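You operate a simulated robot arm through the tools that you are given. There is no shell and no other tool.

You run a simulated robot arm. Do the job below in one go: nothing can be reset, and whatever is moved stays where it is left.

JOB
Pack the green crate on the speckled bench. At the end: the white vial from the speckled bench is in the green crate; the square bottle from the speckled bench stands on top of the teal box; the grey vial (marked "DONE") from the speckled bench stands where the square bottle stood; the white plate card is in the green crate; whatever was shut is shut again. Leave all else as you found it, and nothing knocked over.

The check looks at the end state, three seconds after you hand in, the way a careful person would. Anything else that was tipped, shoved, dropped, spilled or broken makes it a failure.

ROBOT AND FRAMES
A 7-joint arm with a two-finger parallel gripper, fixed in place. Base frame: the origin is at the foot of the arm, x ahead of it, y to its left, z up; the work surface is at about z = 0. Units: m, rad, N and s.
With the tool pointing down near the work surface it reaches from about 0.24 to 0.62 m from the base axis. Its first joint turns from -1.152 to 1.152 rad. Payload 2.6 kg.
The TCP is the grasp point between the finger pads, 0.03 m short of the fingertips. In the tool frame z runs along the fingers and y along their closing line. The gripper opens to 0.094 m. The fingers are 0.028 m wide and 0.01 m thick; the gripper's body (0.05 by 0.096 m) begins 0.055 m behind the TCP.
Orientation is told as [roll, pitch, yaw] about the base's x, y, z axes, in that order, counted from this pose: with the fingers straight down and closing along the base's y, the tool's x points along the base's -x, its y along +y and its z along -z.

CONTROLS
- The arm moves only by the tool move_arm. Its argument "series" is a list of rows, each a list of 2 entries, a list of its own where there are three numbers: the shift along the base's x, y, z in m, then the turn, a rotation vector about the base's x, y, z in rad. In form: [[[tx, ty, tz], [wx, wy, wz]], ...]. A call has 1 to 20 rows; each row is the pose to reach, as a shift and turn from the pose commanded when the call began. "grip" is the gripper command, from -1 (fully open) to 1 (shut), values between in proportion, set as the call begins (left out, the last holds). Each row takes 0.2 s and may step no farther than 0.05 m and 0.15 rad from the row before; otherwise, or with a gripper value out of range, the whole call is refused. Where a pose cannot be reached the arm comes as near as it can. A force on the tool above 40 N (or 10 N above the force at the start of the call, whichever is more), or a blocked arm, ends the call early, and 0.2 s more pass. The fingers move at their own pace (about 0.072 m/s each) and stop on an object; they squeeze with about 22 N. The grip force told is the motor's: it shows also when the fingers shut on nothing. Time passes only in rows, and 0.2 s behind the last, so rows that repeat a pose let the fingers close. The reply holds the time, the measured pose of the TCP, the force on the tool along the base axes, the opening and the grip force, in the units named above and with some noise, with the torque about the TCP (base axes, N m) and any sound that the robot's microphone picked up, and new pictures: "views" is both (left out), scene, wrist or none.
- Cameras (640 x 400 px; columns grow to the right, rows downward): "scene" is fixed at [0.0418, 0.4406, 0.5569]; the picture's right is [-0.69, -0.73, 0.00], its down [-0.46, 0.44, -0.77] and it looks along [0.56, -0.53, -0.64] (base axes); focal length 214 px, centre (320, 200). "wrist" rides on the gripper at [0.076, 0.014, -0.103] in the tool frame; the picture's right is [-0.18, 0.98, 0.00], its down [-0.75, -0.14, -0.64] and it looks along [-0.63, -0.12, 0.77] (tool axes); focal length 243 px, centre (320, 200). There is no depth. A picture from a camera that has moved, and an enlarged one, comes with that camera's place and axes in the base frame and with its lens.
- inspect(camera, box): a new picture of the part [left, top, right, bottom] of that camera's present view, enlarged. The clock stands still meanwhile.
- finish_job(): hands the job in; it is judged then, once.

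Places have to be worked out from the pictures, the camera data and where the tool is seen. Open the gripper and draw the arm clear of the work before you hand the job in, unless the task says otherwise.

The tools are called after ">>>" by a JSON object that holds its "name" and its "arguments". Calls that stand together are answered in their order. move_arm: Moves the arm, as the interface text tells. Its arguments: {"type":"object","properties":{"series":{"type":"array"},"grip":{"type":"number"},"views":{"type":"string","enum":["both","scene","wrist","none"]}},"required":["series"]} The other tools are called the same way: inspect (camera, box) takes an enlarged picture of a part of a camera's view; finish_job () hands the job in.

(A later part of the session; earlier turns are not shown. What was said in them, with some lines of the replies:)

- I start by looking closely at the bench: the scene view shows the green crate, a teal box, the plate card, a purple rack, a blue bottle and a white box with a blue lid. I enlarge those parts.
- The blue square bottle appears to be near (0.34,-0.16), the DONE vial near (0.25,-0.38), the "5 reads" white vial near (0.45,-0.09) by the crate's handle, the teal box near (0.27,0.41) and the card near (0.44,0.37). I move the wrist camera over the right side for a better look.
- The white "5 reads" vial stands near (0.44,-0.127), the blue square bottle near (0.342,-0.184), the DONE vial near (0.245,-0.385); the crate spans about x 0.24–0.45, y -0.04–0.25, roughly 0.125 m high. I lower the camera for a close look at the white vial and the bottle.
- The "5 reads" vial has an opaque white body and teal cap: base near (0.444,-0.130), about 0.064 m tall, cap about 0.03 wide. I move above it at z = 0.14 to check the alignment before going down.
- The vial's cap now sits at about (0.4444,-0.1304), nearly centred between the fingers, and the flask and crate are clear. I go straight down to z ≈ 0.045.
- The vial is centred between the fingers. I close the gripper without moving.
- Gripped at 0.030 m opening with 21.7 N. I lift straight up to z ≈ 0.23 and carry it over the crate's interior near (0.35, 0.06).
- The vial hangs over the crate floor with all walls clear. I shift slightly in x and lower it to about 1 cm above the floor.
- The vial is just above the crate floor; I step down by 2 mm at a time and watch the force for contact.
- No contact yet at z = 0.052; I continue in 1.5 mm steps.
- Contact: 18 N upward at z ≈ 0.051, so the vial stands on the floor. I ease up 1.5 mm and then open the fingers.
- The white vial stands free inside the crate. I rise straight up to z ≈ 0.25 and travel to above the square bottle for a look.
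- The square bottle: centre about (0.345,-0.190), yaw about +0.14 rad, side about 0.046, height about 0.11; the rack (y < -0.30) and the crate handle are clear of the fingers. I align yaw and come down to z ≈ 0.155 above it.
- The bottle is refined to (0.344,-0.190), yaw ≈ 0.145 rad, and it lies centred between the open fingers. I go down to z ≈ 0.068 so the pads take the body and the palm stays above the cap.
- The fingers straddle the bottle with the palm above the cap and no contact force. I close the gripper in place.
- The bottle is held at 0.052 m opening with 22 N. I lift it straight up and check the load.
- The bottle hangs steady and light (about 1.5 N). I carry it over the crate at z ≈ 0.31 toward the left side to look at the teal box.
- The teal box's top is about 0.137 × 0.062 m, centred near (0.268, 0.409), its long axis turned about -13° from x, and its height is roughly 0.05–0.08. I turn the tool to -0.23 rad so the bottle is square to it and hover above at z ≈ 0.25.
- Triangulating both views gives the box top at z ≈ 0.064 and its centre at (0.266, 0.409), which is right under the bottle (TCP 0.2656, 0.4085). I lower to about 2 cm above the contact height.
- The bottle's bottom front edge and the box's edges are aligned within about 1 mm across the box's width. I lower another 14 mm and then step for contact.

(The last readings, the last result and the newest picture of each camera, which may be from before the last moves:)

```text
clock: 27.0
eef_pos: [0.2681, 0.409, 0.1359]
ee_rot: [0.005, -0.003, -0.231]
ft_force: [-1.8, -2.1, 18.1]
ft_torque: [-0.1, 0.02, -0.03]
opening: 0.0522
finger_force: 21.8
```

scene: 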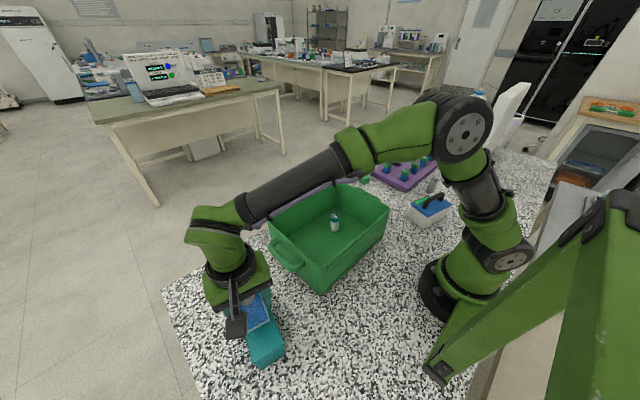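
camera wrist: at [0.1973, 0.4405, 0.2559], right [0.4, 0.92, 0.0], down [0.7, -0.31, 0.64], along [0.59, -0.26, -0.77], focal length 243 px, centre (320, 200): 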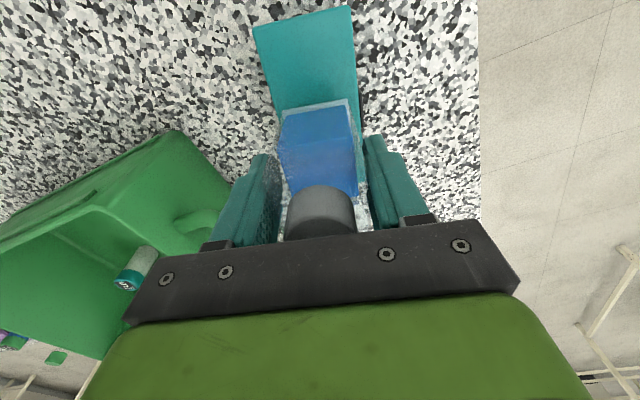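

Contact: 18 N at z ≈ 0.136, and the torque shows the load near the bottle's centre. I ease up by 2 mm to take most of the push off before releasing.

>>> {"name": "move_arm", "arguments": {"series": [[[0, 0, 0.002], [0, 0, 0]], [[0, 0, 0.002], [0, 0, 0]]], "views": "both"}}

```text
clock: 27.6
eef_pos: [0.2676, 0.4097, 0.1374]
ee_rot: [-0.002, 0.001, -0.229]
ft_force: [0.6, 2.3, 6.9]
ft_torque: [0.16, -0.29, 0.09]
opening: 0.052
finger_force: 22.0
camera wrist: at [0.1969, 0.4406, 0.2399], right [0.4, 0.92, 0.0], down [0.7, -0.31, 0.64], along [0.59, -0.26, -0.77], focal length 243 px, centre (320, 200)
```

scene: 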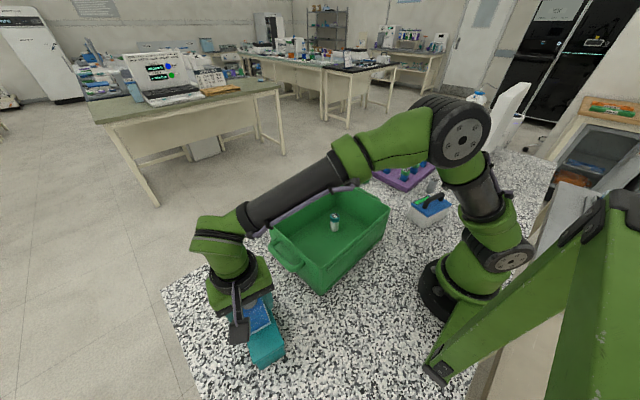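
wrist: 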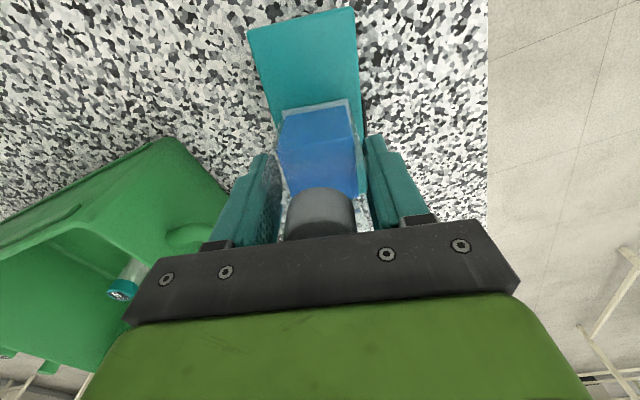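

Only about 7 N remains, and the bottle sits squarely on the box top. I ease 0.7 mm more and open the fingers.

>>> {"name": "move_arm", "arguments": {"series": [[[0, 0, 0.0007], [0, 0, 0]]], "views": "none"}}

>>> {"name": "move_arm", "arguments": {"series": [[[0, 0, 0], [0, 0, 0]], [[0, 0, 0], [0, 0, 0]], [[0, 0, 0], [0, 0, 0]], [[0, 0, 0], [0, 0, 0]]], "grip": -0.8, "views": "both"}}

```text
clock: 28.0
eef_pos: [0.2669, 0.4092, 0.137]
ee_rot: [-0.002, 0.002, -0.231]
ft_force: [0.8, 0.1, 0.6]
ft_torque: [0.03, -0.1, 0.03]
opening: 0.0519
finger_force: 22.1
```

```text
clock: 29.0
eef_pos: [0.2658, 0.4097, 0.1374]
ee_rot: [0.001, 0.0, -0.231]
ft_force: [-0.1, 0.5, -0.1]
ft_torque: [-0.03, 0.01, 0.03]
opening: 0.0845
finger_force: 0.0
camera wrist: at [0.1966, 0.4408, 0.2411], right [0.4, 0.92, 0.0], down [0.7, -0.31, 0.64], along [0.59, -0.26, -0.77], focal length 243 px, centre (320, 200)
```

scene: 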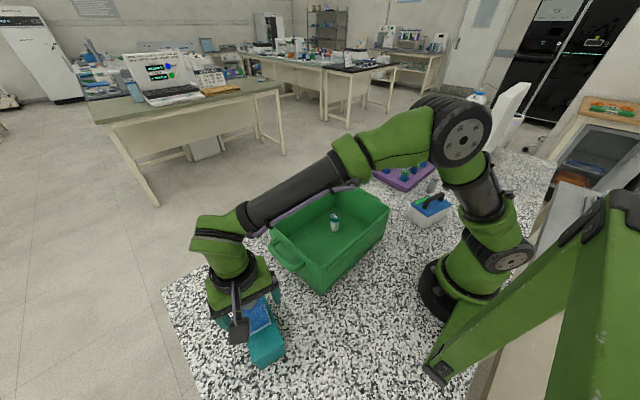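
wrist: 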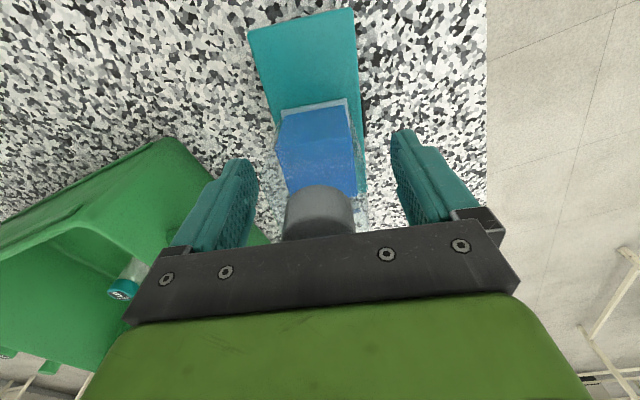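

Released; the bottle stays upright on the box. I rise straight up, then move toward the card to look at it, well above the bottle.

>>> {"name": "move_arm", "arguments": {"series": [[[0, 0, 0.02], [0, 0, 0]], [[0, 0, 0.06], [0, 0, 0]], [[0, 0, 0.1], [0, 0, 0]], [[0, 0, 0.14], [0, 0, 0]], [[0, 0, 0.165], [0, 0, 0]], [[0.03, -0.02, 0.165], [0, 0, 0.08]], [[0.06, -0.03, 0.165], [0, 0, 0.16]], [[0.09, -0.04, 0.165], [0, 0, 0.23]], [[0.12, -0.05, 0.165], [0, 0, 0.23]], [[0.12, -0.05, 0.165], [0, 0, 0.23]]], "views": "both"}}

```text
clock: 31.2
eef_pos: [0.3862, 0.3585, 0.3046]
ee_rot: [-0.001, -0.001, -0.001]
ft_force: [0.3, 0.3, 0.6]
ft_torque: [-0.03, -0.02, 0.01]
opening: 0.0846
finger_force: 0.0
camera wrist: at [0.3105, 0.3732, 0.4074], right [0.18, 0.98, 0.0], down [0.75, -0.14, 0.64], along [0.63, -0.12, -0.77], focal length 243 px, centre (320, 200)
```

scene: 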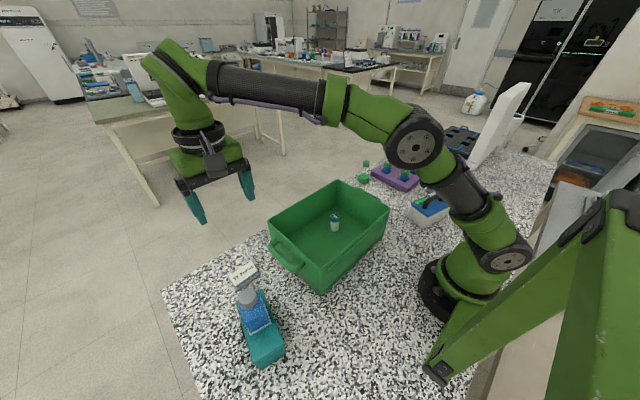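
wrist: 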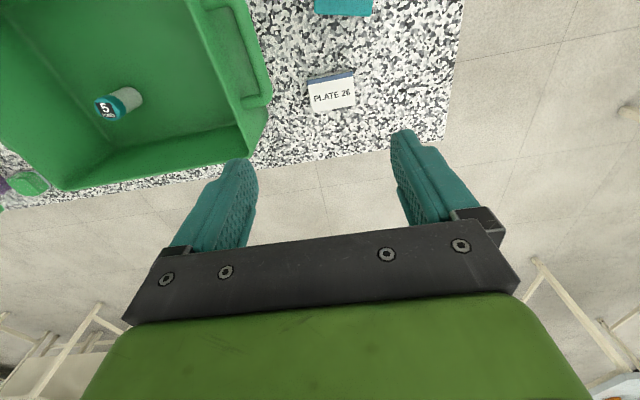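

>>> {"name": "inspect", "arguments": {"camera": "wrist", "box": [280, 50, 390, 130]}}

>>> {"name": "inspect", "arguments": {"camera": "scene", "box": [215, 245, 305, 375]}}

>>> {"name": "inspect", "arguments": {"camera": "scene", "box": [220, 250, 280, 300]}}

```text
5.00 times, centred on (335, 90) of wrist
camera zoom: at [0.3105, 0.3732, 0.4074], right [0.18, 0.98, 0.0], down [0.75, -0.14, 0.64], along [0.63, -0.12, -0.77], focal length 1213 px, centre (245, 750)
```

zoom: 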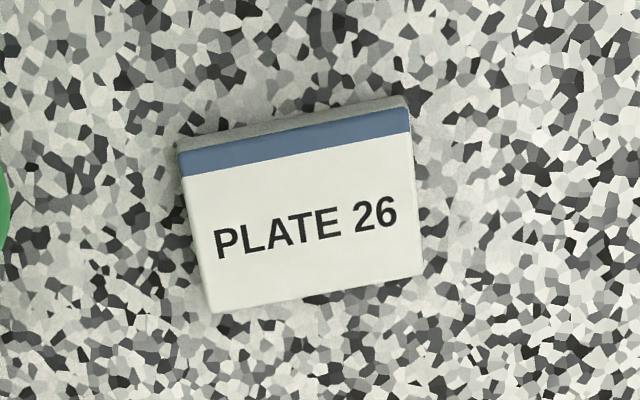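

```text
3.08 times, centred on (260, 310) of scene
camera zoom: at [0.0419, 0.4406, 0.5569], right [-0.69, -0.73, 0.0], down [-0.46, 0.44, -0.77], along [0.56, -0.53, -0.64], focal length 660 px, centre (505, -138)
```

zoom: 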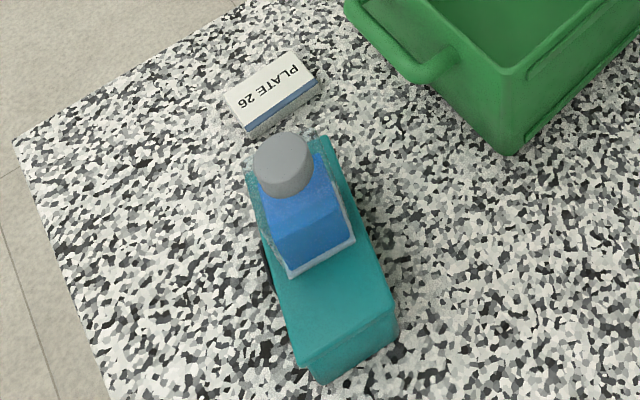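

```text
8.00 times, centred on (250, 275) of scene
camera zoom: at [0.0419, 0.4406, 0.5569], right [-0.69, -0.73, 0.0], down [-0.46, 0.44, -0.77], along [0.56, -0.53, -0.64], focal length 1716 px, centre (880, -400)
```

zoom: 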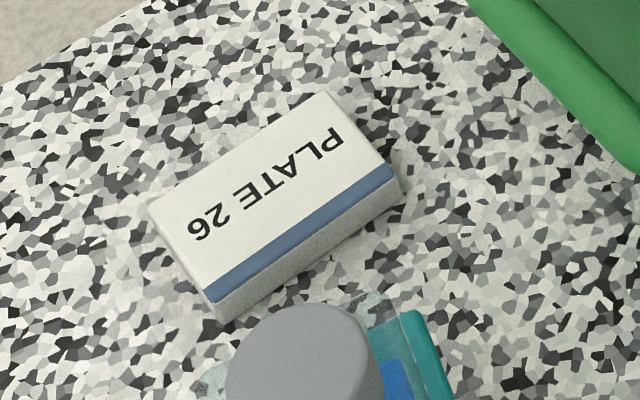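

The bottle stands well on the teal box. The card is a slab about 0.068 × 0.049 × 0.015 m, nearly axis-aligned, centred near (0.425, 0.371); to keep the camera bracket away from the bottle I turn the tool by -90° (fingers closing along x) while moving over the card.

>>> {"name": "move_arm", "arguments": {"series": [[[0.004, 0.001, 0], [0, 0, -0.144]], [[0.008, 0.002, 0], [0, 0, -0.288]], [[0.012, 0.003, 0], [0, 0, -0.432]], [[0.016, 0.004, 0], [0, 0, -0.576]], [[0.02, 0.005, 0], [0, 0, -0.72]], [[0.024, 0.006, 0], [0, 0, -0.864]], [[0.028, 0.007, -0.01], [0, 0, -1.008]], [[0.031, 0.008, -0.02], [0, 0, -1.152]], [[0.034, 0.009, -0.04], [0, 0, -1.296]], [[0.037, 0.01, -0.06], [0, 0, -1.44]], [[0.039, 0.012, -0.08], [0, 0, -1.586]], [[0.039, 0.012, -0.1], [0, 0, -1.586]], [[0.039, 0.012, -0.1], [0, 0, -1.586]]], "grip": -1, "views": "both"}}

```text
clock: 34.0
eef_pos: [0.4269, 0.3727, 0.2029]
ee_rot: [-0.001, 0.0, -1.586]
ft_force: [0.1, -0.2, 0.6]
ft_torque: [0.0, 0.01, 0.0]
opening: 0.094
finger_force: 0.1
camera wrist: at [0.4424, 0.4483, 0.3062], right [0.98, -0.2, 0.0], down [-0.15, -0.75, 0.64], along [-0.13, -0.63, -0.77], focal length 243 px, centre (320, 200)
```

scene: 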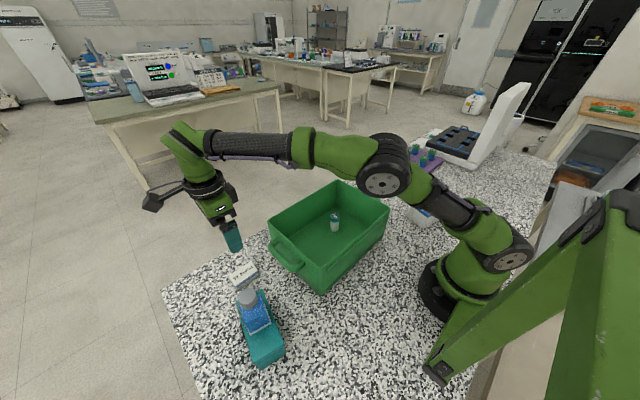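
wrist: 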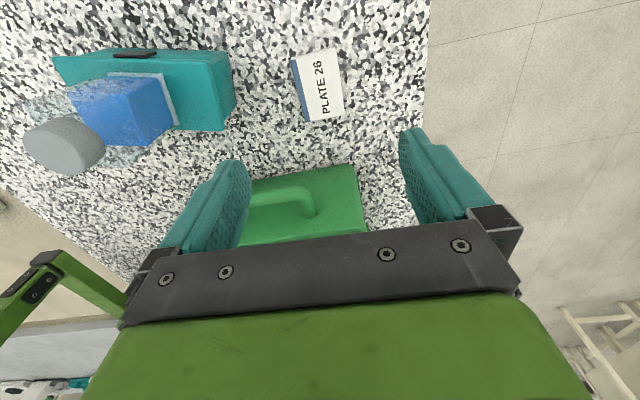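

>>> {"name": "inspect", "arguments": {"camera": "wrist", "box": [260, 30, 380, 140]}}

>>> {"name": "inspect", "arguments": {"camera": "wrist", "box": [10, 20, 250, 180]}}

```text
3.64 times, centred on (320, 85) of wrist
camera zoom: at [0.4424, 0.4483, 0.3062], right [0.98, -0.2, 0.0], down [-0.15, -0.75, 0.64], along [-0.13, -0.63, -0.77], focal length 882 px, centre (320, 618)
```

zoom: 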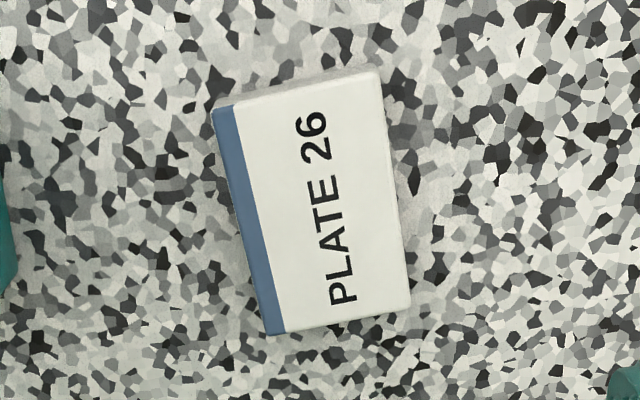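

```text
2.50 times, centred on (130, 100) of wrist
camera zoom: at [0.4424, 0.4483, 0.3062], right [0.98, -0.2, 0.0], down [-0.15, -0.75, 0.64], along [-0.13, -0.63, -0.77], focal length 606 px, centre (795, 450)
```

zoom: 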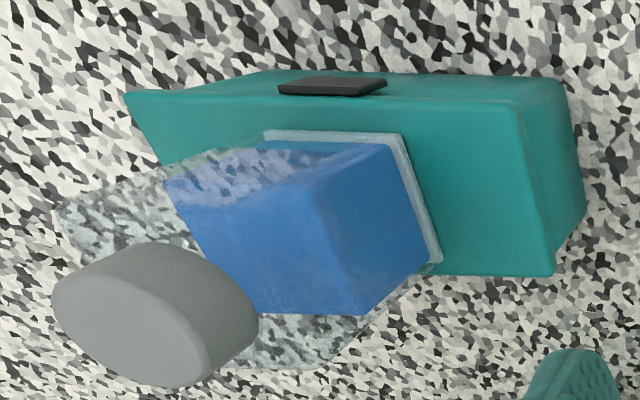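

The wrist view puts the card's centre at (0.4265, 0.371), 0.048 m wide in x, which is well between the open fingers at TCP (0.427, 0.373). I come down to z ≈ 0.06 first.

>>> {"name": "move_arm", "arguments": {"series": [[[0, -0.001, -0.03], [0, 0, 0]], [[0, -0.001, -0.065], [0, 0, 0]], [[0, -0.001, -0.1], [0, 0, 0]], [[0, -0.001, -0.13], [0, 0, 0]], [[0, -0.001, -0.143], [0, 0, 0]], [[0, -0.001, -0.143], [0, 0, 0]]], "views": "both"}}

```text
clock: 35.4
eef_pos: [0.4271, 0.3703, 0.0616]
ee_rot: [0.0, 0.002, -1.586]
ft_force: [-0.8, 0.1, -0.4]
ft_torque: [0.0, -0.01, -0.02]
opening: 0.0942
finger_force: 0.0
camera wrist: at [0.4429, 0.4455, 0.1639], right [0.98, -0.2, 0.0], down [-0.15, -0.75, 0.64], along [-0.13, -0.63, -0.77], focal length 243 px, centre (320, 200)
```

scene: 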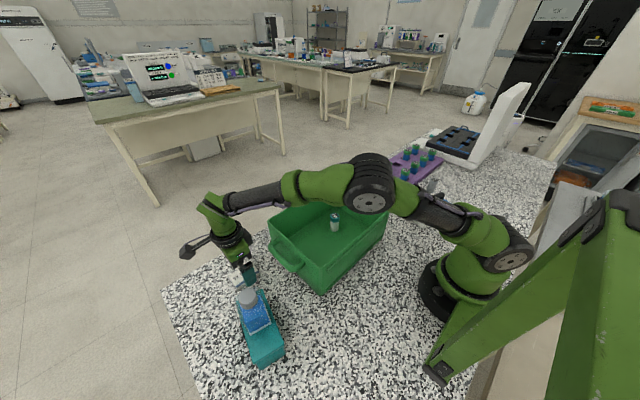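
wrist: 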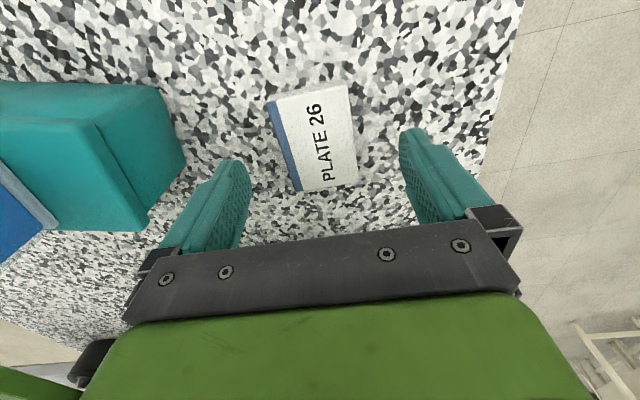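

The card lies between the fingers and the teal box is clear of the left finger by about 3 cm. I go down to z ≈ 0.036.

>>> {"name": "move_arm", "arguments": {"series": [[[0, 0, -0.012], [0, 0, 0]], [[0, 0, -0.02], [0, 0, 0]], [[0, 0, -0.0255], [0, 0, 0]], [[0, 0, -0.0255], [0, 0, 0]]], "views": "wrist"}}

```text
clock: 36.4
eef_pos: [0.4242, 0.3697, 0.0343]
ee_rot: [0.0, 0.001, -1.586]
ft_force: [0.3, -0.8, -0.7]
ft_torque: [-0.02, 0.01, -0.04]
opening: 0.094
finger_force: 0.0
camera wrist: at [0.4418, 0.4458, 0.1373], right [0.98, -0.2, 0.0], down [-0.15, -0.75, 0.64], along [-0.13, -0.63, -0.77], focal length 243 px, centre (320, 200)
```

wrist: 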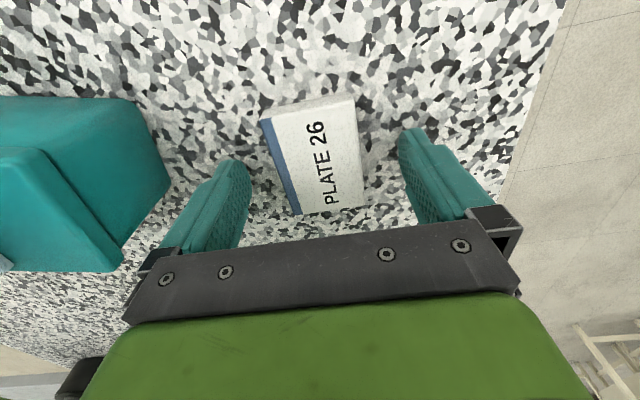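

Fingertips are about 4 mm above the bench beside the card. I close the gripper.

>>> {"name": "move_arm", "arguments": {"series": [[[0, 0, 0], [0, 0, 0]], [[0, 0, 0], [0, 0, 0]], [[0, 0, 0], [0, 0, 0]], [[0, 0, 0], [0, 0, 0]], [[0, 0, 0], [0, 0, 0]]], "grip": 1, "views": "wrist"}}

```text
clock: 37.6
eef_pos: [0.4259, 0.3706, 0.0355]
ee_rot: [0.001, 0.001, -1.586]
ft_force: [-0.6, -0.2, 1.5]
ft_torque: [0.02, 0.02, -0.02]
opening: 0.049
finger_force: 21.7
camera wrist: at [0.4418, 0.4458, 0.1377], right [0.98, -0.2, 0.0], down [-0.15, -0.75, 0.64], along [-0.13, -0.63, -0.77], focal length 243 px, centre (320, 200)
```

wrist: 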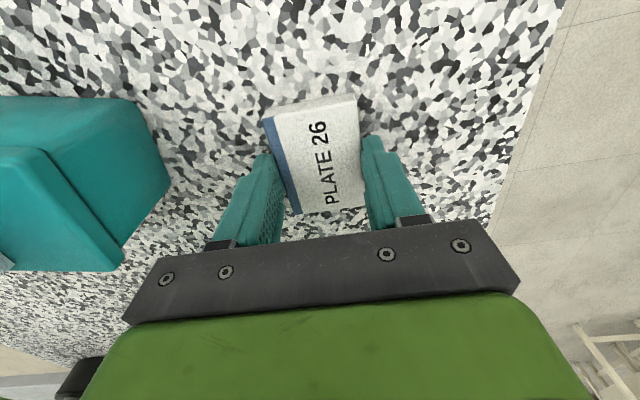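

The card is held at 0.049 m opening. I lift it straight up to z ≈ 0.25.

>>> {"name": "move_arm", "arguments": {"series": [[[0, 0, 0.015], [0, 0, 0]], [[0, 0, 0.045], [0, 0, 0]], [[0, 0, 0.085], [0, 0, 0]], [[0, 0, 0.125], [0, 0, 0]], [[0, 0, 0.165], [0, 0, 0]], [[0, 0, 0.205], [0, 0, 0]], [[0, 0, 0.22], [0, 0, 0]], [[0, 0, 0.22], [0, 0, 0]]], "views": "both"}}

```text
clock: 39.4
eef_pos: [0.427, 0.3685, 0.2546]
ee_rot: [0.0, 0.0, -1.586]
ft_force: [-0.3, 0.4, -0.2]
ft_torque: [0.02, 0.01, 0.0]
opening: 0.0494
finger_force: 21.2
camera wrist: at [0.4431, 0.445, 0.3574], right [0.98, -0.2, 0.0], down [-0.15, -0.75, 0.64], along [-0.13, -0.63, -0.77], focal length 243 px, centre (320, 200)
```

scene: 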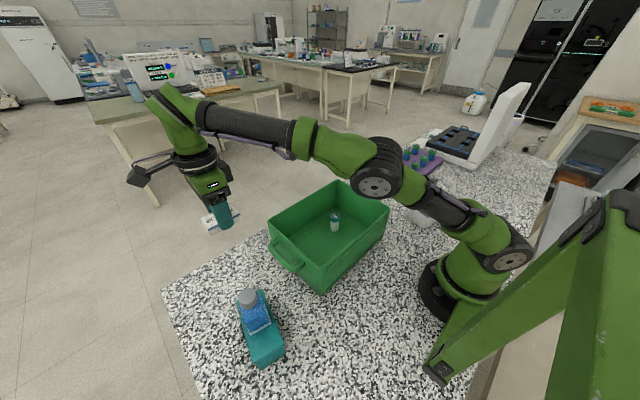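
wrist: 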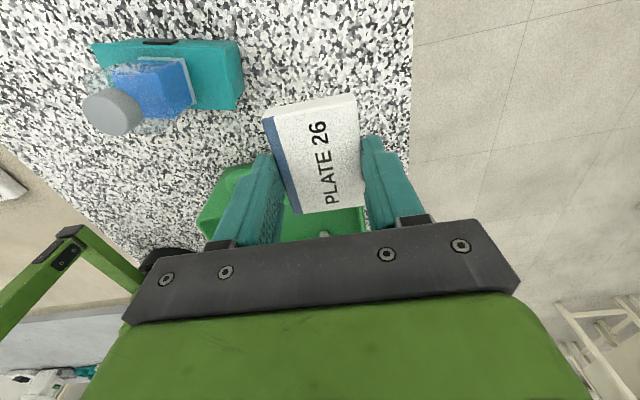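

The card is lifted cleanly. I carry it over the crate to about (0.365, 0.165) while turning the tool back to yaw 0.

>>> {"name": "move_arm", "arguments": {"series": [[[-0.005, -0.017, 0], [0, 0, 0.132]], [[-0.01, -0.034, 0], [0, 0, 0.264]], [[-0.015, -0.051, 0], [0, 0, 0.396]], [[-0.02, -0.068, 0], [0, 0, 0.528]], [[-0.025, -0.085, 0], [0, 0, 0.66]], [[-0.03, -0.102, 0], [0, 0, 0.792]], [[-0.036, -0.119, 0], [0, 0, 0.924]], [[-0.041, -0.136, 0], [0, 0, 1.056]], [[-0.046, -0.153, 0], [0, 0, 1.188]], [[-0.052, -0.17, 0], [0, 0, 1.32]], [[-0.057, -0.187, 0], [0, 0, 1.452]], [[-0.062, -0.204, 0], [0, 0, 1.586]], [[-0.062, -0.204, 0], [0, 0, 1.586]]], "views": "both"}}

```text
clock: 42.2
eef_pos: [0.365, 0.1666, 0.2564]
ee_rot: [0.0, 0.0, 0.002]
ft_force: [0.7, -0.5, -1.7]
ft_torque: [0.02, 0.01, -0.02]
opening: 0.049
finger_force: 22.0
camera wrist: at [0.2897, 0.1803, 0.3585], right [0.18, 0.98, 0.0], down [0.75, -0.14, 0.64], along [0.63, -0.12, -0.77], focal length 243 px, centre (320, 200)
```

scene: 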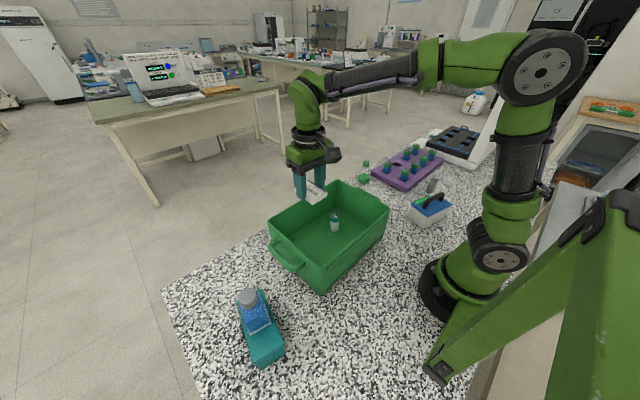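
wrist: 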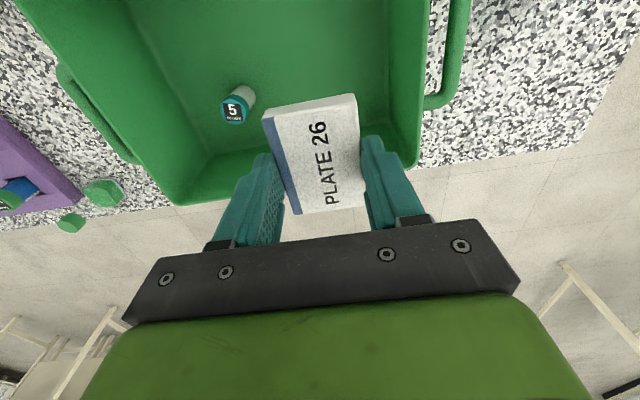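

The card hangs over a free part of the crate floor, about 8 cm from the vial. I shift 1 cm in -y for wall clearance and lower to z ≈ 0.055.

>>> {"name": "move_arm", "arguments": {"series": [[[0, -0.01, -0.03], [0, 0, 0]], [[0, -0.01, -0.065], [0, 0, 0]], [[0, -0.01, -0.1], [0, 0, 0]], [[0, -0.01, -0.135], [0, 0, 0]], [[0, -0.01, -0.17], [0, 0, 0]], [[0, -0.01, -0.19], [0, 0, 0]], [[0, -0.01, -0.2], [0, 0, 0]], [[0, -0.01, -0.2], [0, 0, 0]]], "views": "both"}}

```text
clock: 44.0
eef_pos: [0.3636, 0.1563, 0.0542]
ee_rot: [-0.001, -0.001, 0.001]
ft_force: [0.9, 1.4, -1.1]
ft_torque: [-0.02, -0.01, -0.02]
opening: 0.0491
finger_force: 21.4
camera wrist: at [0.2885, 0.1713, 0.1577], right [0.18, 0.98, 0.0], down [0.75, -0.14, 0.64], along [0.63, -0.12, -0.77], focal length 243 px, centre (320, 200)
```

scene: 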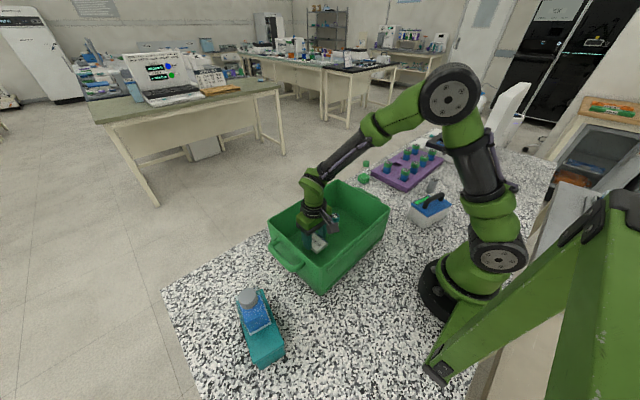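
wrist: 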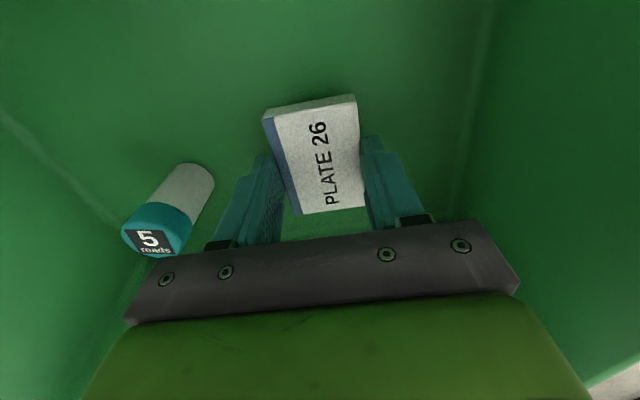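

All is clear inside the crate; I lower another 10 mm, then in small steps until contact.

>>> {"name": "move_arm", "arguments": {"series": [[[0, 0, -0.006], [0, 0, 0]], [[0, 0, -0.01], [0, 0, 0]], [[0, 0, -0.012], [0, 0, 0]]], "views": "none"}}

>>> {"name": "move_arm", "arguments": {"series": [[[0, 0, -0.0015], [0, 0, 0]], [[0, 0, -0.0025], [0, 0, 0]]], "views": "none"}}

```text
clock: 44.8
eef_pos: [0.3641, 0.156, 0.042]
ee_rot: [0.002, 0.001, -0.001]
ft_force: [-0.3, 0.3, -0.4]
ft_torque: [-0.01, 0.01, -0.02]
opening: 0.0491
finger_force: 22.3
```

```text
clock: 45.4
eef_pos: [0.3643, 0.1571, 0.0406]
ee_rot: [-0.001, 0.001, -0.002]
ft_force: [-4.8, -2.7, 16.1]
ft_torque: [-0.13, 0.26, 0.04]
opening: 0.049
finger_force: 22.1
```

The card touches the crate floor (16 N at z ≈ 0.041). I ease up 1.5 mm and open the fingers to about 0.065 m.

>>> {"name": "move_arm", "arguments": {"series": [[[0, 0, 0.0015], [0, 0, 0]], [[0, 0, 0.0015], [0, 0, 0]]], "views": "none"}}

>>> {"name": "move_arm", "arguments": {"series": [[[0, 0, 0], [0, 0, 0]], [[0, 0, 0], [0, 0, 0]], [[0, 0, 0], [0, 0, 0]]], "grip": -0.4, "views": "wrist"}}

```text
clock: 46.0
eef_pos: [0.3632, 0.1564, 0.0412]
ee_rot: [0.0, 0.001, 0.001]
ft_force: [-0.3, 1.1, -0.4]
ft_torque: [0.02, 0.0, 0.0]
opening: 0.0493
finger_force: 22.0
```

```text
clock: 46.8
eef_pos: [0.3648, 0.1566, 0.0419]
ee_rot: [-0.001, 0.0, 0.002]
ft_force: [-0.5, -0.5, -0.3]
ft_torque: [0.0, 0.03, 0.0]
opening: 0.066
finger_force: 0.1
camera wrist: at [0.2885, 0.1712, 0.1445], right [0.18, 0.98, 0.0], down [0.75, -0.14, 0.64], along [0.63, -0.12, -0.77], focal length 243 px, centre (320, 200)
```

wrist: 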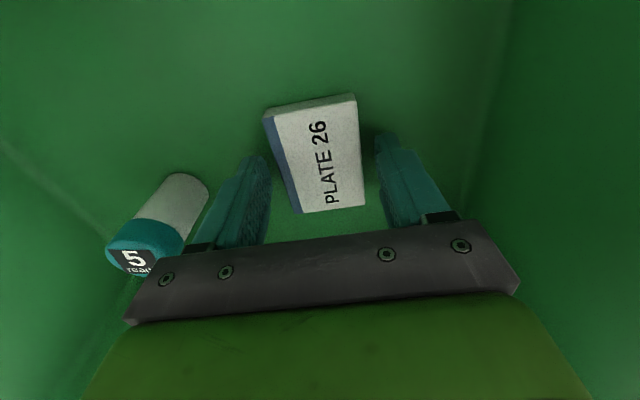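

The card lies flat in the crate, free of the fingers. I rise straight up to z ≈ 0.28 and travel over to the DONE vial.

>>> {"name": "move_arm", "arguments": {"series": [[[0, 0, 0.02], [0, 0, 0]], [[0, 0, 0.06], [0, 0, 0]], [[0, 0, 0.105], [0, 0, 0]], [[0, 0, 0.15], [0, 0, 0]], [[0, 0, 0.195], [0, 0, 0]], [[0, 0, 0.24], [0, 0, 0]], [[-0.006, -0.045, 0.24], [0, 0, 0]], [[-0.013, -0.09, 0.24], [0, 0, 0]], [[-0.02, -0.135, 0.24], [0, 0, 0]], [[-0.027, -0.18, 0.24], [0, 0, 0]], [[-0.035, -0.225, 0.24], [0, 0, 0]], [[-0.043, -0.27, 0.24], [0, 0, 0]], [[-0.052, -0.315, 0.24], [0, 0, 0]], [[-0.061, -0.36, 0.24], [0, 0, 0]], [[-0.07, -0.405, 0.24], [0, 0, 0]], [[-0.08, -0.445, 0.24], [0, 0, 0]], [[-0.09, -0.485, 0.24], [0, 0, 0]], [[-0.09, -0.485, 0.24], [0, 0, 0]]], "views": "both"}}

```text
clock: 50.6
eef_pos: [0.2756, -0.3295, 0.2835]
ee_rot: [-0.002, -0.001, -0.001]
ft_force: [0.5, -0.6, -0.5]
ft_torque: [0.03, 0.01, 0.01]
opening: 0.0661
finger_force: 0.1
camera wrist: at [0.1995, -0.3145, 0.3844], right [0.18, 0.98, 0.0], down [0.75, -0.14, 0.64], along [0.63, -0.12, -0.77], focal length 243 px, centre (320, 200)
```

scene: 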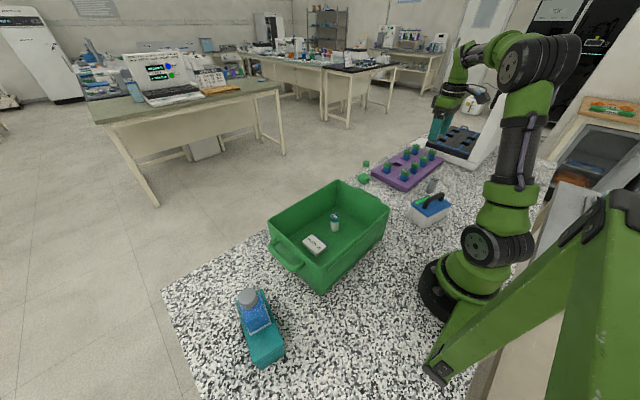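
wrist: 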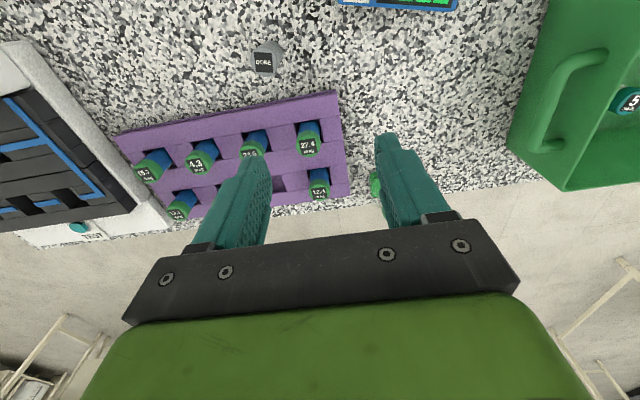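

>>> {"name": "inspect", "arguments": {"camera": "wrist", "box": [215, 20, 325, 120]}}

>>> {"name": "inspect", "arguments": {"camera": "scene", "box": [395, 165, 465, 235]}}

```text
4.00 times, centred on (270, 70) of wrist
camera zoom: at [0.1995, -0.3145, 0.3844], right [0.18, 0.98, 0.0], down [0.75, -0.14, 0.64], along [0.63, -0.12, -0.77], focal length 970 px, centre (520, 720)
```

zoom: 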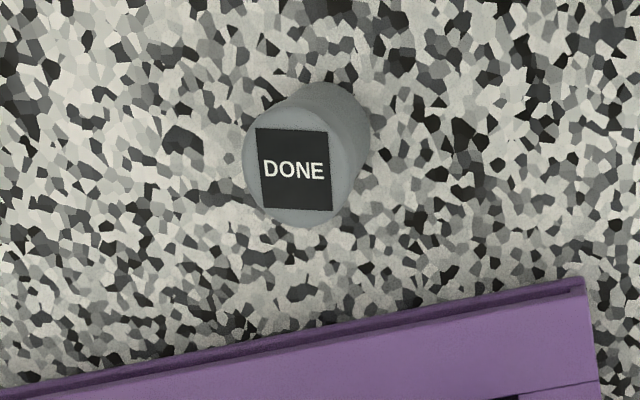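

```text
5.71 times, centred on (430, 200) of scene
camera zoom: at [0.0419, 0.4406, 0.5569], right [-0.69, -0.73, 0.0], down [-0.46, 0.44, -0.77], along [0.56, -0.53, -0.64], focal length 1226 px, centre (-309, 200)
```

zoom: 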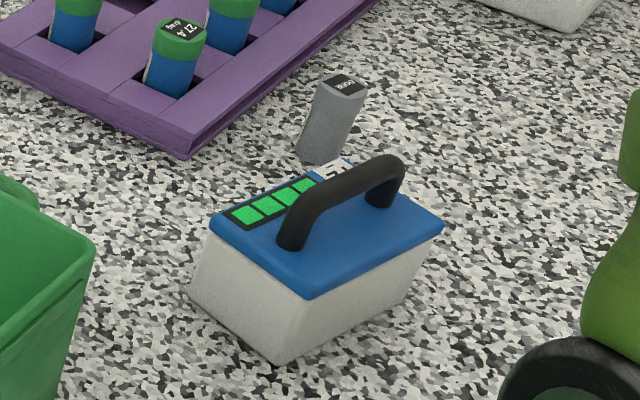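

The DONE vial stands near (0.243,-0.389), about 0.07 m tall and 0.032 wide; the rack edge is at x ≈ 0.30 and the cooler's nearest corner near (0.20,-0.30). I move above it to z ≈ 0.15 to verify.

>>> {"name": "move_arm", "arguments": {"series": [[[-0.016, -0.03, 0], [0, 0, 0]], [[-0.0326, -0.0595, -0.01], [0, 0, 0]], [[-0.0326, -0.0595, -0.05], [0, 0, 0]], [[-0.0326, -0.0595, -0.09], [0, 0, 0]], [[-0.0326, -0.0595, -0.13], [0, 0, 0]], [[-0.0326, -0.0595, -0.13], [0, 0, 0]]], "views": "both"}}

```text
clock: 52.0
eef_pos: [0.2405, -0.388, 0.1547]
ee_rot: [-0.002, 0.001, -0.001]
ft_force: [0.4, 0.6, 0.3]
ft_torque: [0.0, 0.0, -0.03]
opening: 0.0655
finger_force: 0.1
camera wrist: at [0.1658, -0.3741, 0.2571], right [0.18, 0.98, 0.0], down [0.75, -0.14, 0.64], along [0.63, -0.12, -0.77], focal length 243 px, centre (320, 200)
```

scene: 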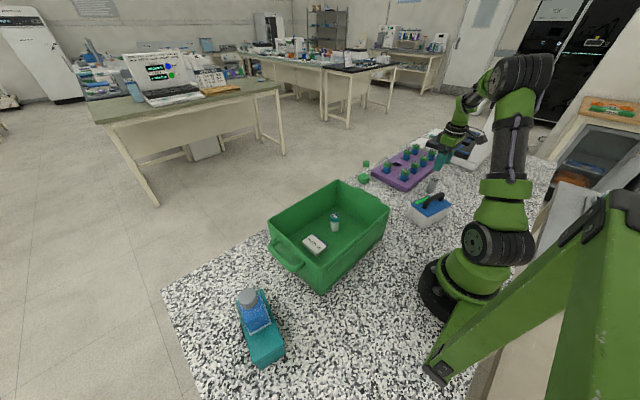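
wrist: 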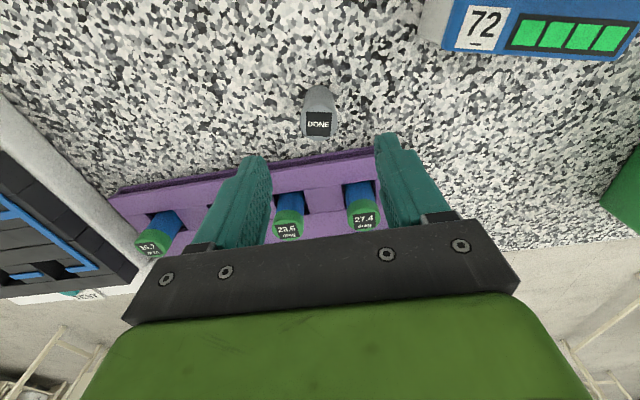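

>>> {"name": "inspect", "arguments": {"camera": "wrist", "box": [280, 75, 360, 150]}}

```text
5.33 times, centred on (320, 112) of wrist
camera zoom: at [0.1658, -0.3741, 0.2571], right [0.18, 0.98, 0.0], down [0.75, -0.14, 0.64], along [0.63, -0.12, -0.77], focal length 1294 px, centre (320, 667)
```

zoom: 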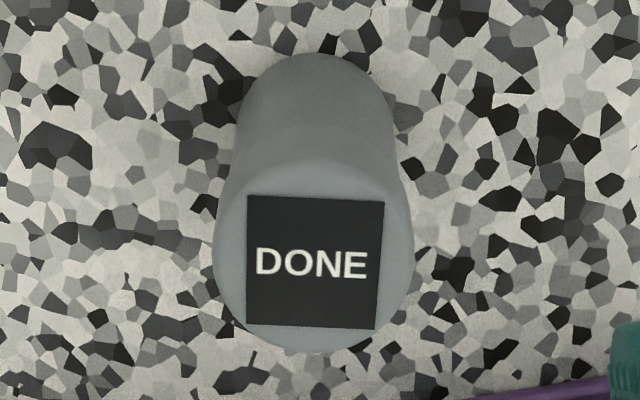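

The vial is round, centred at about (0.243,-0.389), same size as the white one. I descend straight to z ≈ 0.045.

>>> {"name": "move_arm", "arguments": {"series": [[[0.002, -0.001, -0.025], [0, 0, 0]], [[0.002, -0.001, -0.05], [0, 0, 0]], [[0.002, -0.001, -0.075], [0, 0, 0]], [[0.002, -0.001, -0.095], [0, 0, 0]], [[0.002, -0.001, -0.109], [0, 0, 0]], [[0.002, -0.001, -0.109], [0, 0, 0]]], "views": "both"}}

```text
clock: 53.4
eef_pos: [0.2441, -0.3901, 0.0425]
ee_rot: [0.0, 0.0, 0.0]
ft_force: [-0.1, -0.2, 0.1]
ft_torque: [-0.02, 0.0, -0.01]
opening: 0.066
finger_force: 0.1
camera wrist: at [0.1682, -0.3755, 0.1458], right [0.18, 0.98, 0.0], down [0.75, -0.14, 0.64], along [0.63, -0.12, -0.77], focal length 243 px, centre (320, 200)
```

scene: 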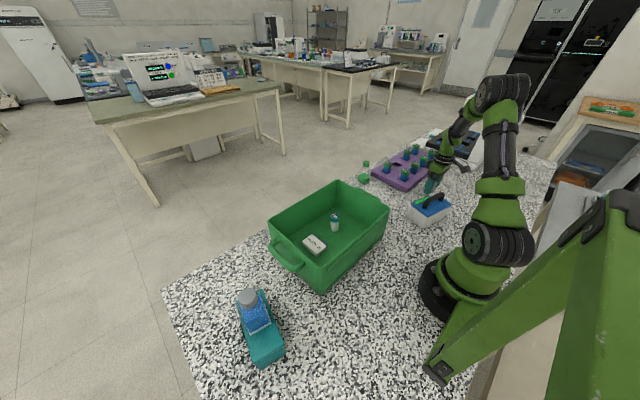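
wrist: 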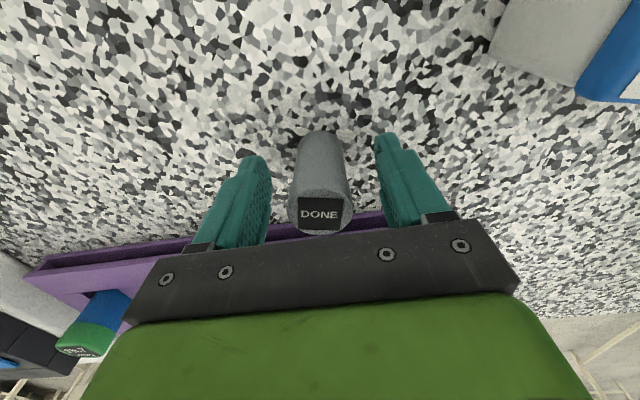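

The DONE vial is centred between the fingers, nothing else touched. I close the gripper.

>>> {"name": "move_arm", "arguments": {"series": [[[0, 0, 0], [0, 0, 0]], [[0, 0, 0], [0, 0, 0]], [[0, 0, 0], [0, 0, 0]], [[0, 0, 0], [0, 0, 0]]], "grip": 1, "views": "none"}}

>>> {"name": "move_arm", "arguments": {"series": [[[0, 0, 0], [0, 0, 0]]], "views": "wrist"}}

```text
clock: 54.4
eef_pos: [0.2437, -0.3896, 0.0435]
ee_rot: [0.0, 0.0, -0.001]
ft_force: [0.4, -0.3, 0.4]
ft_torque: [-0.02, 0.02, 0.0]
opening: 0.0304
finger_force: 21.9
```

```text
clock: 54.8
eef_pos: [0.2438, -0.3891, 0.0437]
ee_rot: [-0.002, -0.001, 0.0]
ft_force: [0.4, -0.3, -0.1]
ft_torque: [0.02, 0.01, 0.0]
opening: 0.0305
finger_force: 22.3
camera wrist: at [0.1683, -0.3756, 0.1462], right [0.18, 0.98, 0.0], down [0.75, -0.14, 0.64], along [0.63, -0.12, -0.77], focal length 243 px, centre (320, 200)
```

wrist: 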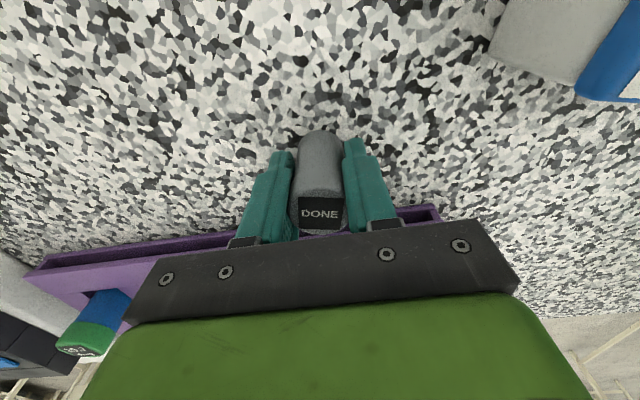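

Gripped at 0.030 m. I lift to z ≈ 0.22 and carry it to where the bottle stood, (0.344,-0.190).

>>> {"name": "move_arm", "arguments": {"series": [[[0, 0, 0.02], [0, 0, 0]], [[0, 0, 0.06], [0, 0, 0]], [[0, 0, 0.1], [0, 0, 0]], [[0, 0, 0.14], [0, 0, 0]], [[0, 0, 0.18], [0, 0, 0]], [[0.02, 0.04, 0.18], [0, 0, 0]], [[0.04, 0.08, 0.18], [0, 0, 0]], [[0.06, 0.12, 0.18], [0, 0, 0]], [[0.08, 0.16, 0.18], [0, 0, 0]], [[0.1, 0.1995, 0.18], [0, 0, 0]], [[0.1, 0.1995, 0.18], [0, 0, 0]]], "views": "both"}}

```text
clock: 57.2
eef_pos: [0.3424, -0.1878, 0.2218]
ee_rot: [0.002, 0.001, 0.0]
ft_force: [-0.4, -0.1, -0.7]
ft_torque: [0.02, 0.01, -0.01]
opening: 0.0303
finger_force: 22.3
camera wrist: at [0.2666, -0.1747, 0.3247], right [0.18, 0.98, 0.0], down [0.75, -0.14, 0.64], along [0.63, -0.12, -0.77], focal length 243 px, centre (320, 200)
```

scene: 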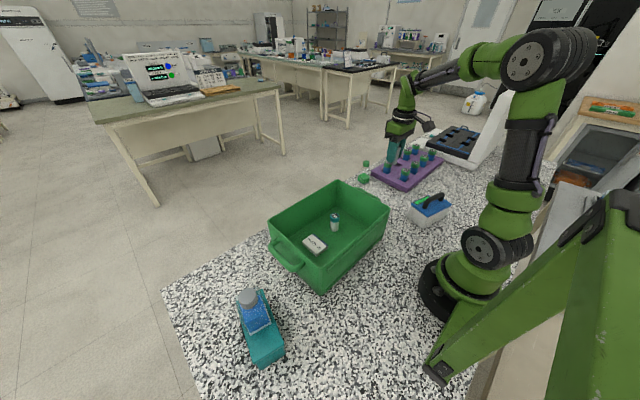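
wrist: 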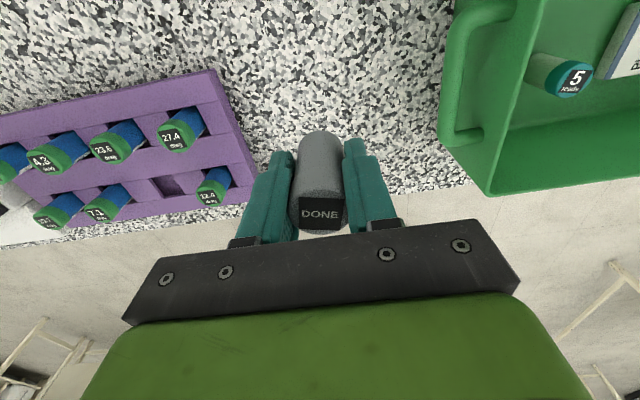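

I am over the bottle's old spot. I lower to about 1 cm above contact.

>>> {"name": "move_arm", "arguments": {"series": [[[0, 0, -0.035], [0, 0, 0]], [[0, 0, -0.07], [0, 0, 0]], [[0, 0, -0.105], [0, 0, 0]], [[0, 0, -0.135], [0, 0, 0]], [[0, 0, -0.16], [0, 0, 0]], [[0, 0, -0.172], [0, 0, 0]], [[0, 0, -0.172], [0, 0, 0]]], "views": "wrist"}}

>>> {"name": "move_arm", "arguments": {"series": [[[0, 0, -0.003], [0, 0, 0]], [[0, 0, -0.006], [0, 0, 0]]], "views": "none"}}

```text
clock: 58.8
eef_pos: [0.3434, -0.1894, 0.0505]
ee_rot: [-0.001, -0.001, 0.001]
ft_force: [0.5, 0.1, -1.4]
ft_torque: [0.01, 0.03, -0.01]
opening: 0.03
finger_force: 21.9
camera wrist: at [0.2676, -0.1746, 0.1532], right [0.18, 0.98, 0.0], down [0.75, -0.14, 0.64], along [0.63, -0.12, -0.77], focal length 243 px, centre (320, 200)
```

wrist: 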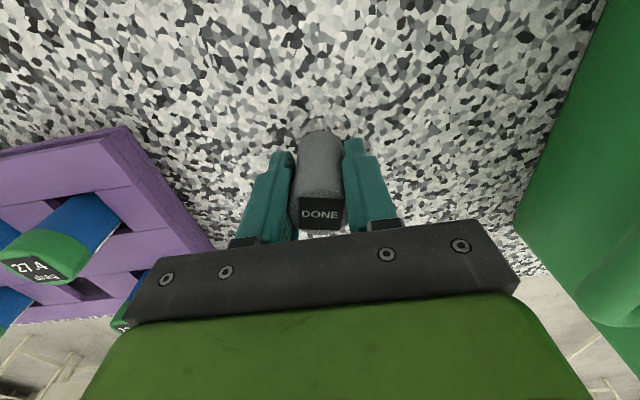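

```text
clock: 59.4
eef_pos: [0.3419, -0.1887, 0.0445]
ee_rot: [0.0, 0.001, 0.0]
ft_force: [-0.3, 0.6, 0.7]
ft_torque: [0.02, 0.01, 0.02]
opening: 0.0302
finger_force: 22.2
```

Nearly at the bench with no firm contact yet; I go on in 1 mm steps.

>>> {"name": "move_arm", "arguments": {"series": [[[0, 0, -0.001], [0, 0, 0]], [[0, 0, -0.002], [0, 0, 0]]], "views": "none"}}

```text
clock: 60.0
eef_pos: [0.3431, -0.1898, 0.0429]
ee_rot: [0.001, -0.002, -0.003]
ft_force: [-4.4, 2.3, 11.1]
ft_torque: [0.11, 0.15, -0.05]
opening: 0.0303
finger_force: 22.2
```

The vial touches the bench (11 N at z ≈ 0.043). I ease up 1 mm and release.

>>> {"name": "move_arm", "arguments": {"series": [[[0, 0, 0.001], [0, 0, 0]], [[0, 0, 0.001], [0, 0, 0]]], "views": "none"}}

>>> {"name": "move_arm", "arguments": {"series": [[[0, 0, 0], [0, 0, 0]], [[0, 0, 0], [0, 0, 0]], [[0, 0, 0], [0, 0, 0]]], "grip": -0.4, "views": "wrist"}}

```text
clock: 60.6
eef_pos: [0.3434, -0.1896, 0.0446]
ee_rot: [0.0, -0.001, 0.0]
ft_force: [0.4, -0.5, 0.5]
ft_torque: [-0.01, 0.02, 0.03]
opening: 0.0301
finger_force: 22.3
```

```text
clock: 61.4
eef_pos: [0.3444, -0.1905, 0.0447]
ee_rot: [0.0, 0.0, 0.001]
ft_force: [-0.6, -0.7, 0.2]
ft_torque: [0.01, -0.01, -0.03]
opening: 0.0657
finger_force: 0.0
camera wrist: at [0.2679, -0.1749, 0.1467], right [0.18, 0.98, 0.0], down [0.75, -0.14, 0.64], along [0.63, -0.12, -0.77], focal length 243 px, centre (320, 200)
```

wrist: 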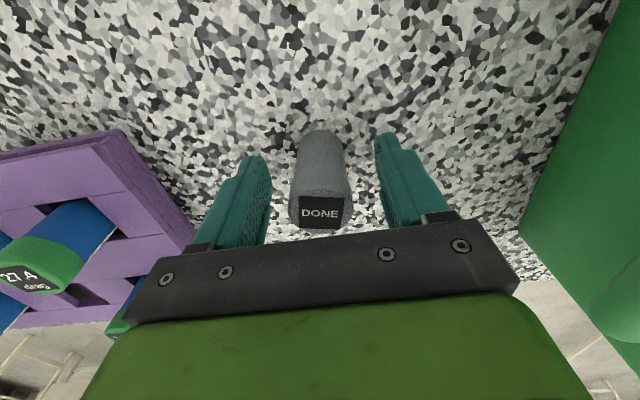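

The vial stands upright and free. I rise straight up, go back to the starting area with the gripper open, and look over the whole bench.

>>> {"name": "move_arm", "arguments": {"series": [[[0, 0, 0.02], [0, 0, 0]], [[0, 0, 0.06], [0, 0, 0]], [[0, 0, 0.105], [0, 0, 0]], [[0, 0, 0.15], [0, 0, 0]], [[0, 0, 0.195], [0, 0, 0]], [[0, 0, 0.24], [0, 0, 0]], [[0, 0, 0.285], [0, 0, 0]], [[0, 0, 0.33], [0, 0, 0]], [[0, 0.04, 0.33], [0, 0, 0]], [[0, 0.08, 0.33], [0, 0, 0]], [[0, 0.12, 0.33], [0, 0, 0]], [[0, 0.16, 0.33], [0, 0, 0]], [[0, 0.2, 0.33], [0, 0, 0]], [[0, 0.2, 0.33], [0, 0, 0]]], "grip": -1, "views": "both"}}

```text
clock: 64.4
eef_pos: [0.3442, 0.0098, 0.3763]
ee_rot: [0.0, 0.0, 0.001]
ft_force: [-0.3, 0.2, -0.1]
ft_torque: [0.03, 0.03, -0.02]
opening: 0.0941
finger_force: 0.1
camera wrist: at [0.2691, 0.0239, 0.4779], right [0.18, 0.98, 0.0], down [0.75, -0.14, 0.64], along [0.63, -0.12, -0.77], focal length 243 px, centre (320, 200)
```

scene: 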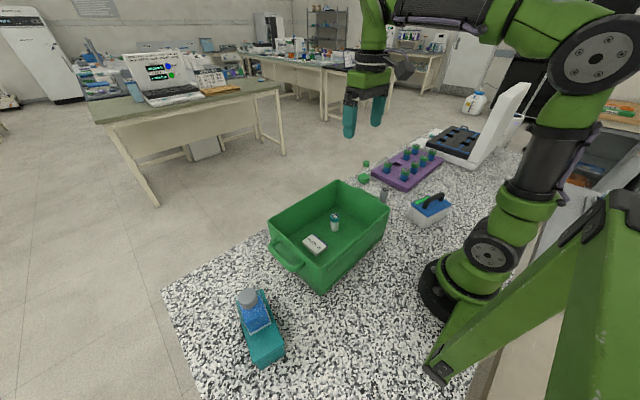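
wrist: 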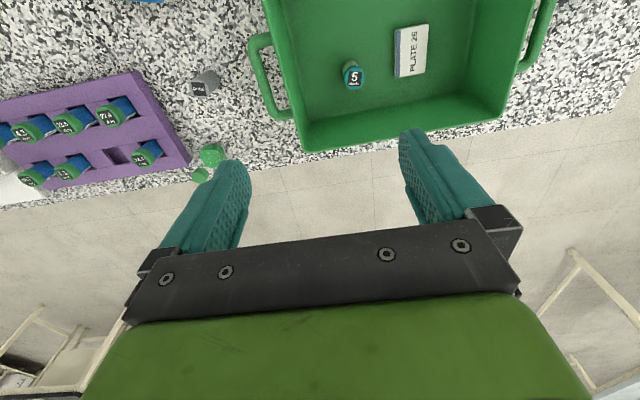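

>>> {"name": "inspect", "arguments": {"camera": "scene", "box": [345, 120, 525, 235]}}

>>> {"name": "inspect", "arguments": {"camera": "scene", "box": [215, 175, 395, 375]}}

>>> {"name": "inspect", "arguments": {"camera": "scene", "box": [220, 280, 300, 375]}}

```text
3.48 times, centred on (435, 178) of scene
camera zoom: at [0.0418, 0.4406, 0.5569], right [-0.69, -0.73, 0.0], down [-0.46, 0.44, -0.77], along [0.56, -0.53, -0.64], focal length 746 px, centre (-80, 278)
```

zoom: 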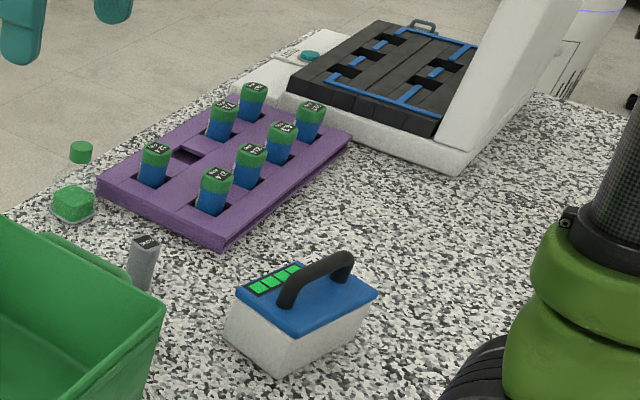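

```text
2.00 times, centred on (305, 275) of scene
camera zoom: at [0.0418, 0.4406, 0.5569], right [-0.69, -0.73, 0.0], down [-0.46, 0.44, -0.77], along [0.56, -0.53, -0.64], focal length 429 px, centre (350, 50)
```

zoom: 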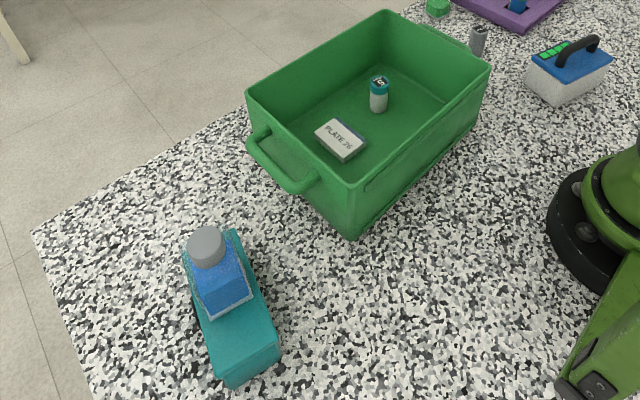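

```text
4.21 times, centred on (260, 328) of scene
camera zoom: at [0.0418, 0.4406, 0.5569], right [-0.69, -0.73, 0.0], down [-0.46, 0.44, -0.77], along [0.56, -0.53, -0.64], focal length 903 px, centre (573, -337)
```

zoom: 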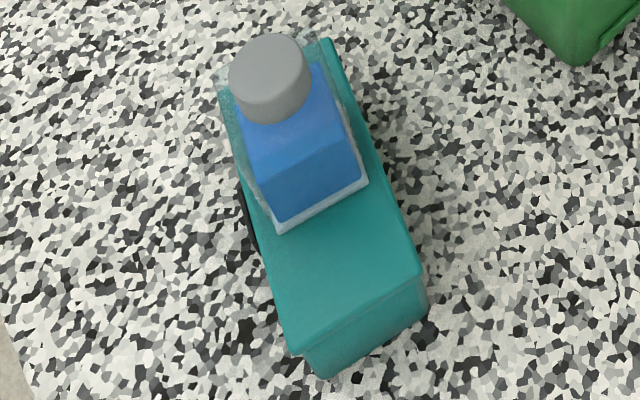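

All pieces check out: the white vial stands and the card lies in the crate, the square bottle stands fully on the teal box, and the DONE vial stands on the bottle's old spot. The rack, flask, cooler, reader and crate are unmoved. The gripper is open and clear above the work, so I hand in.

>>> {"name": "finish_job", "arguments": {}}

```text
The job is handed in.
```

The job is handed in, and the last pictures before that showed everything where you asked for it:

- **White vial:** it stands upright in the green crate. I took this to be the white-bodied one with the teal cap marked "5 reads", as it was the only white vial I could see.
- **Plate card:** "PLATE 26" lies flat on the crate floor, clear of the vial.
- **Square bottle:** it stands upright on top of the teal box, fully on the top surface and centred by my measurements.
- **Grey vial ("DONE"):** it stands upright where the bottle stood, to within a few millimetres by my measurements.
- **Shut things:** I opened nothing, so nothing needed shutting again. The white box with the blue lid stayed closed and was not touched.

The crate, rack, green flask, white box and white machine looked unmoved, and nothing was knocked over. The gripper was left open, with the arm clear above the crate.
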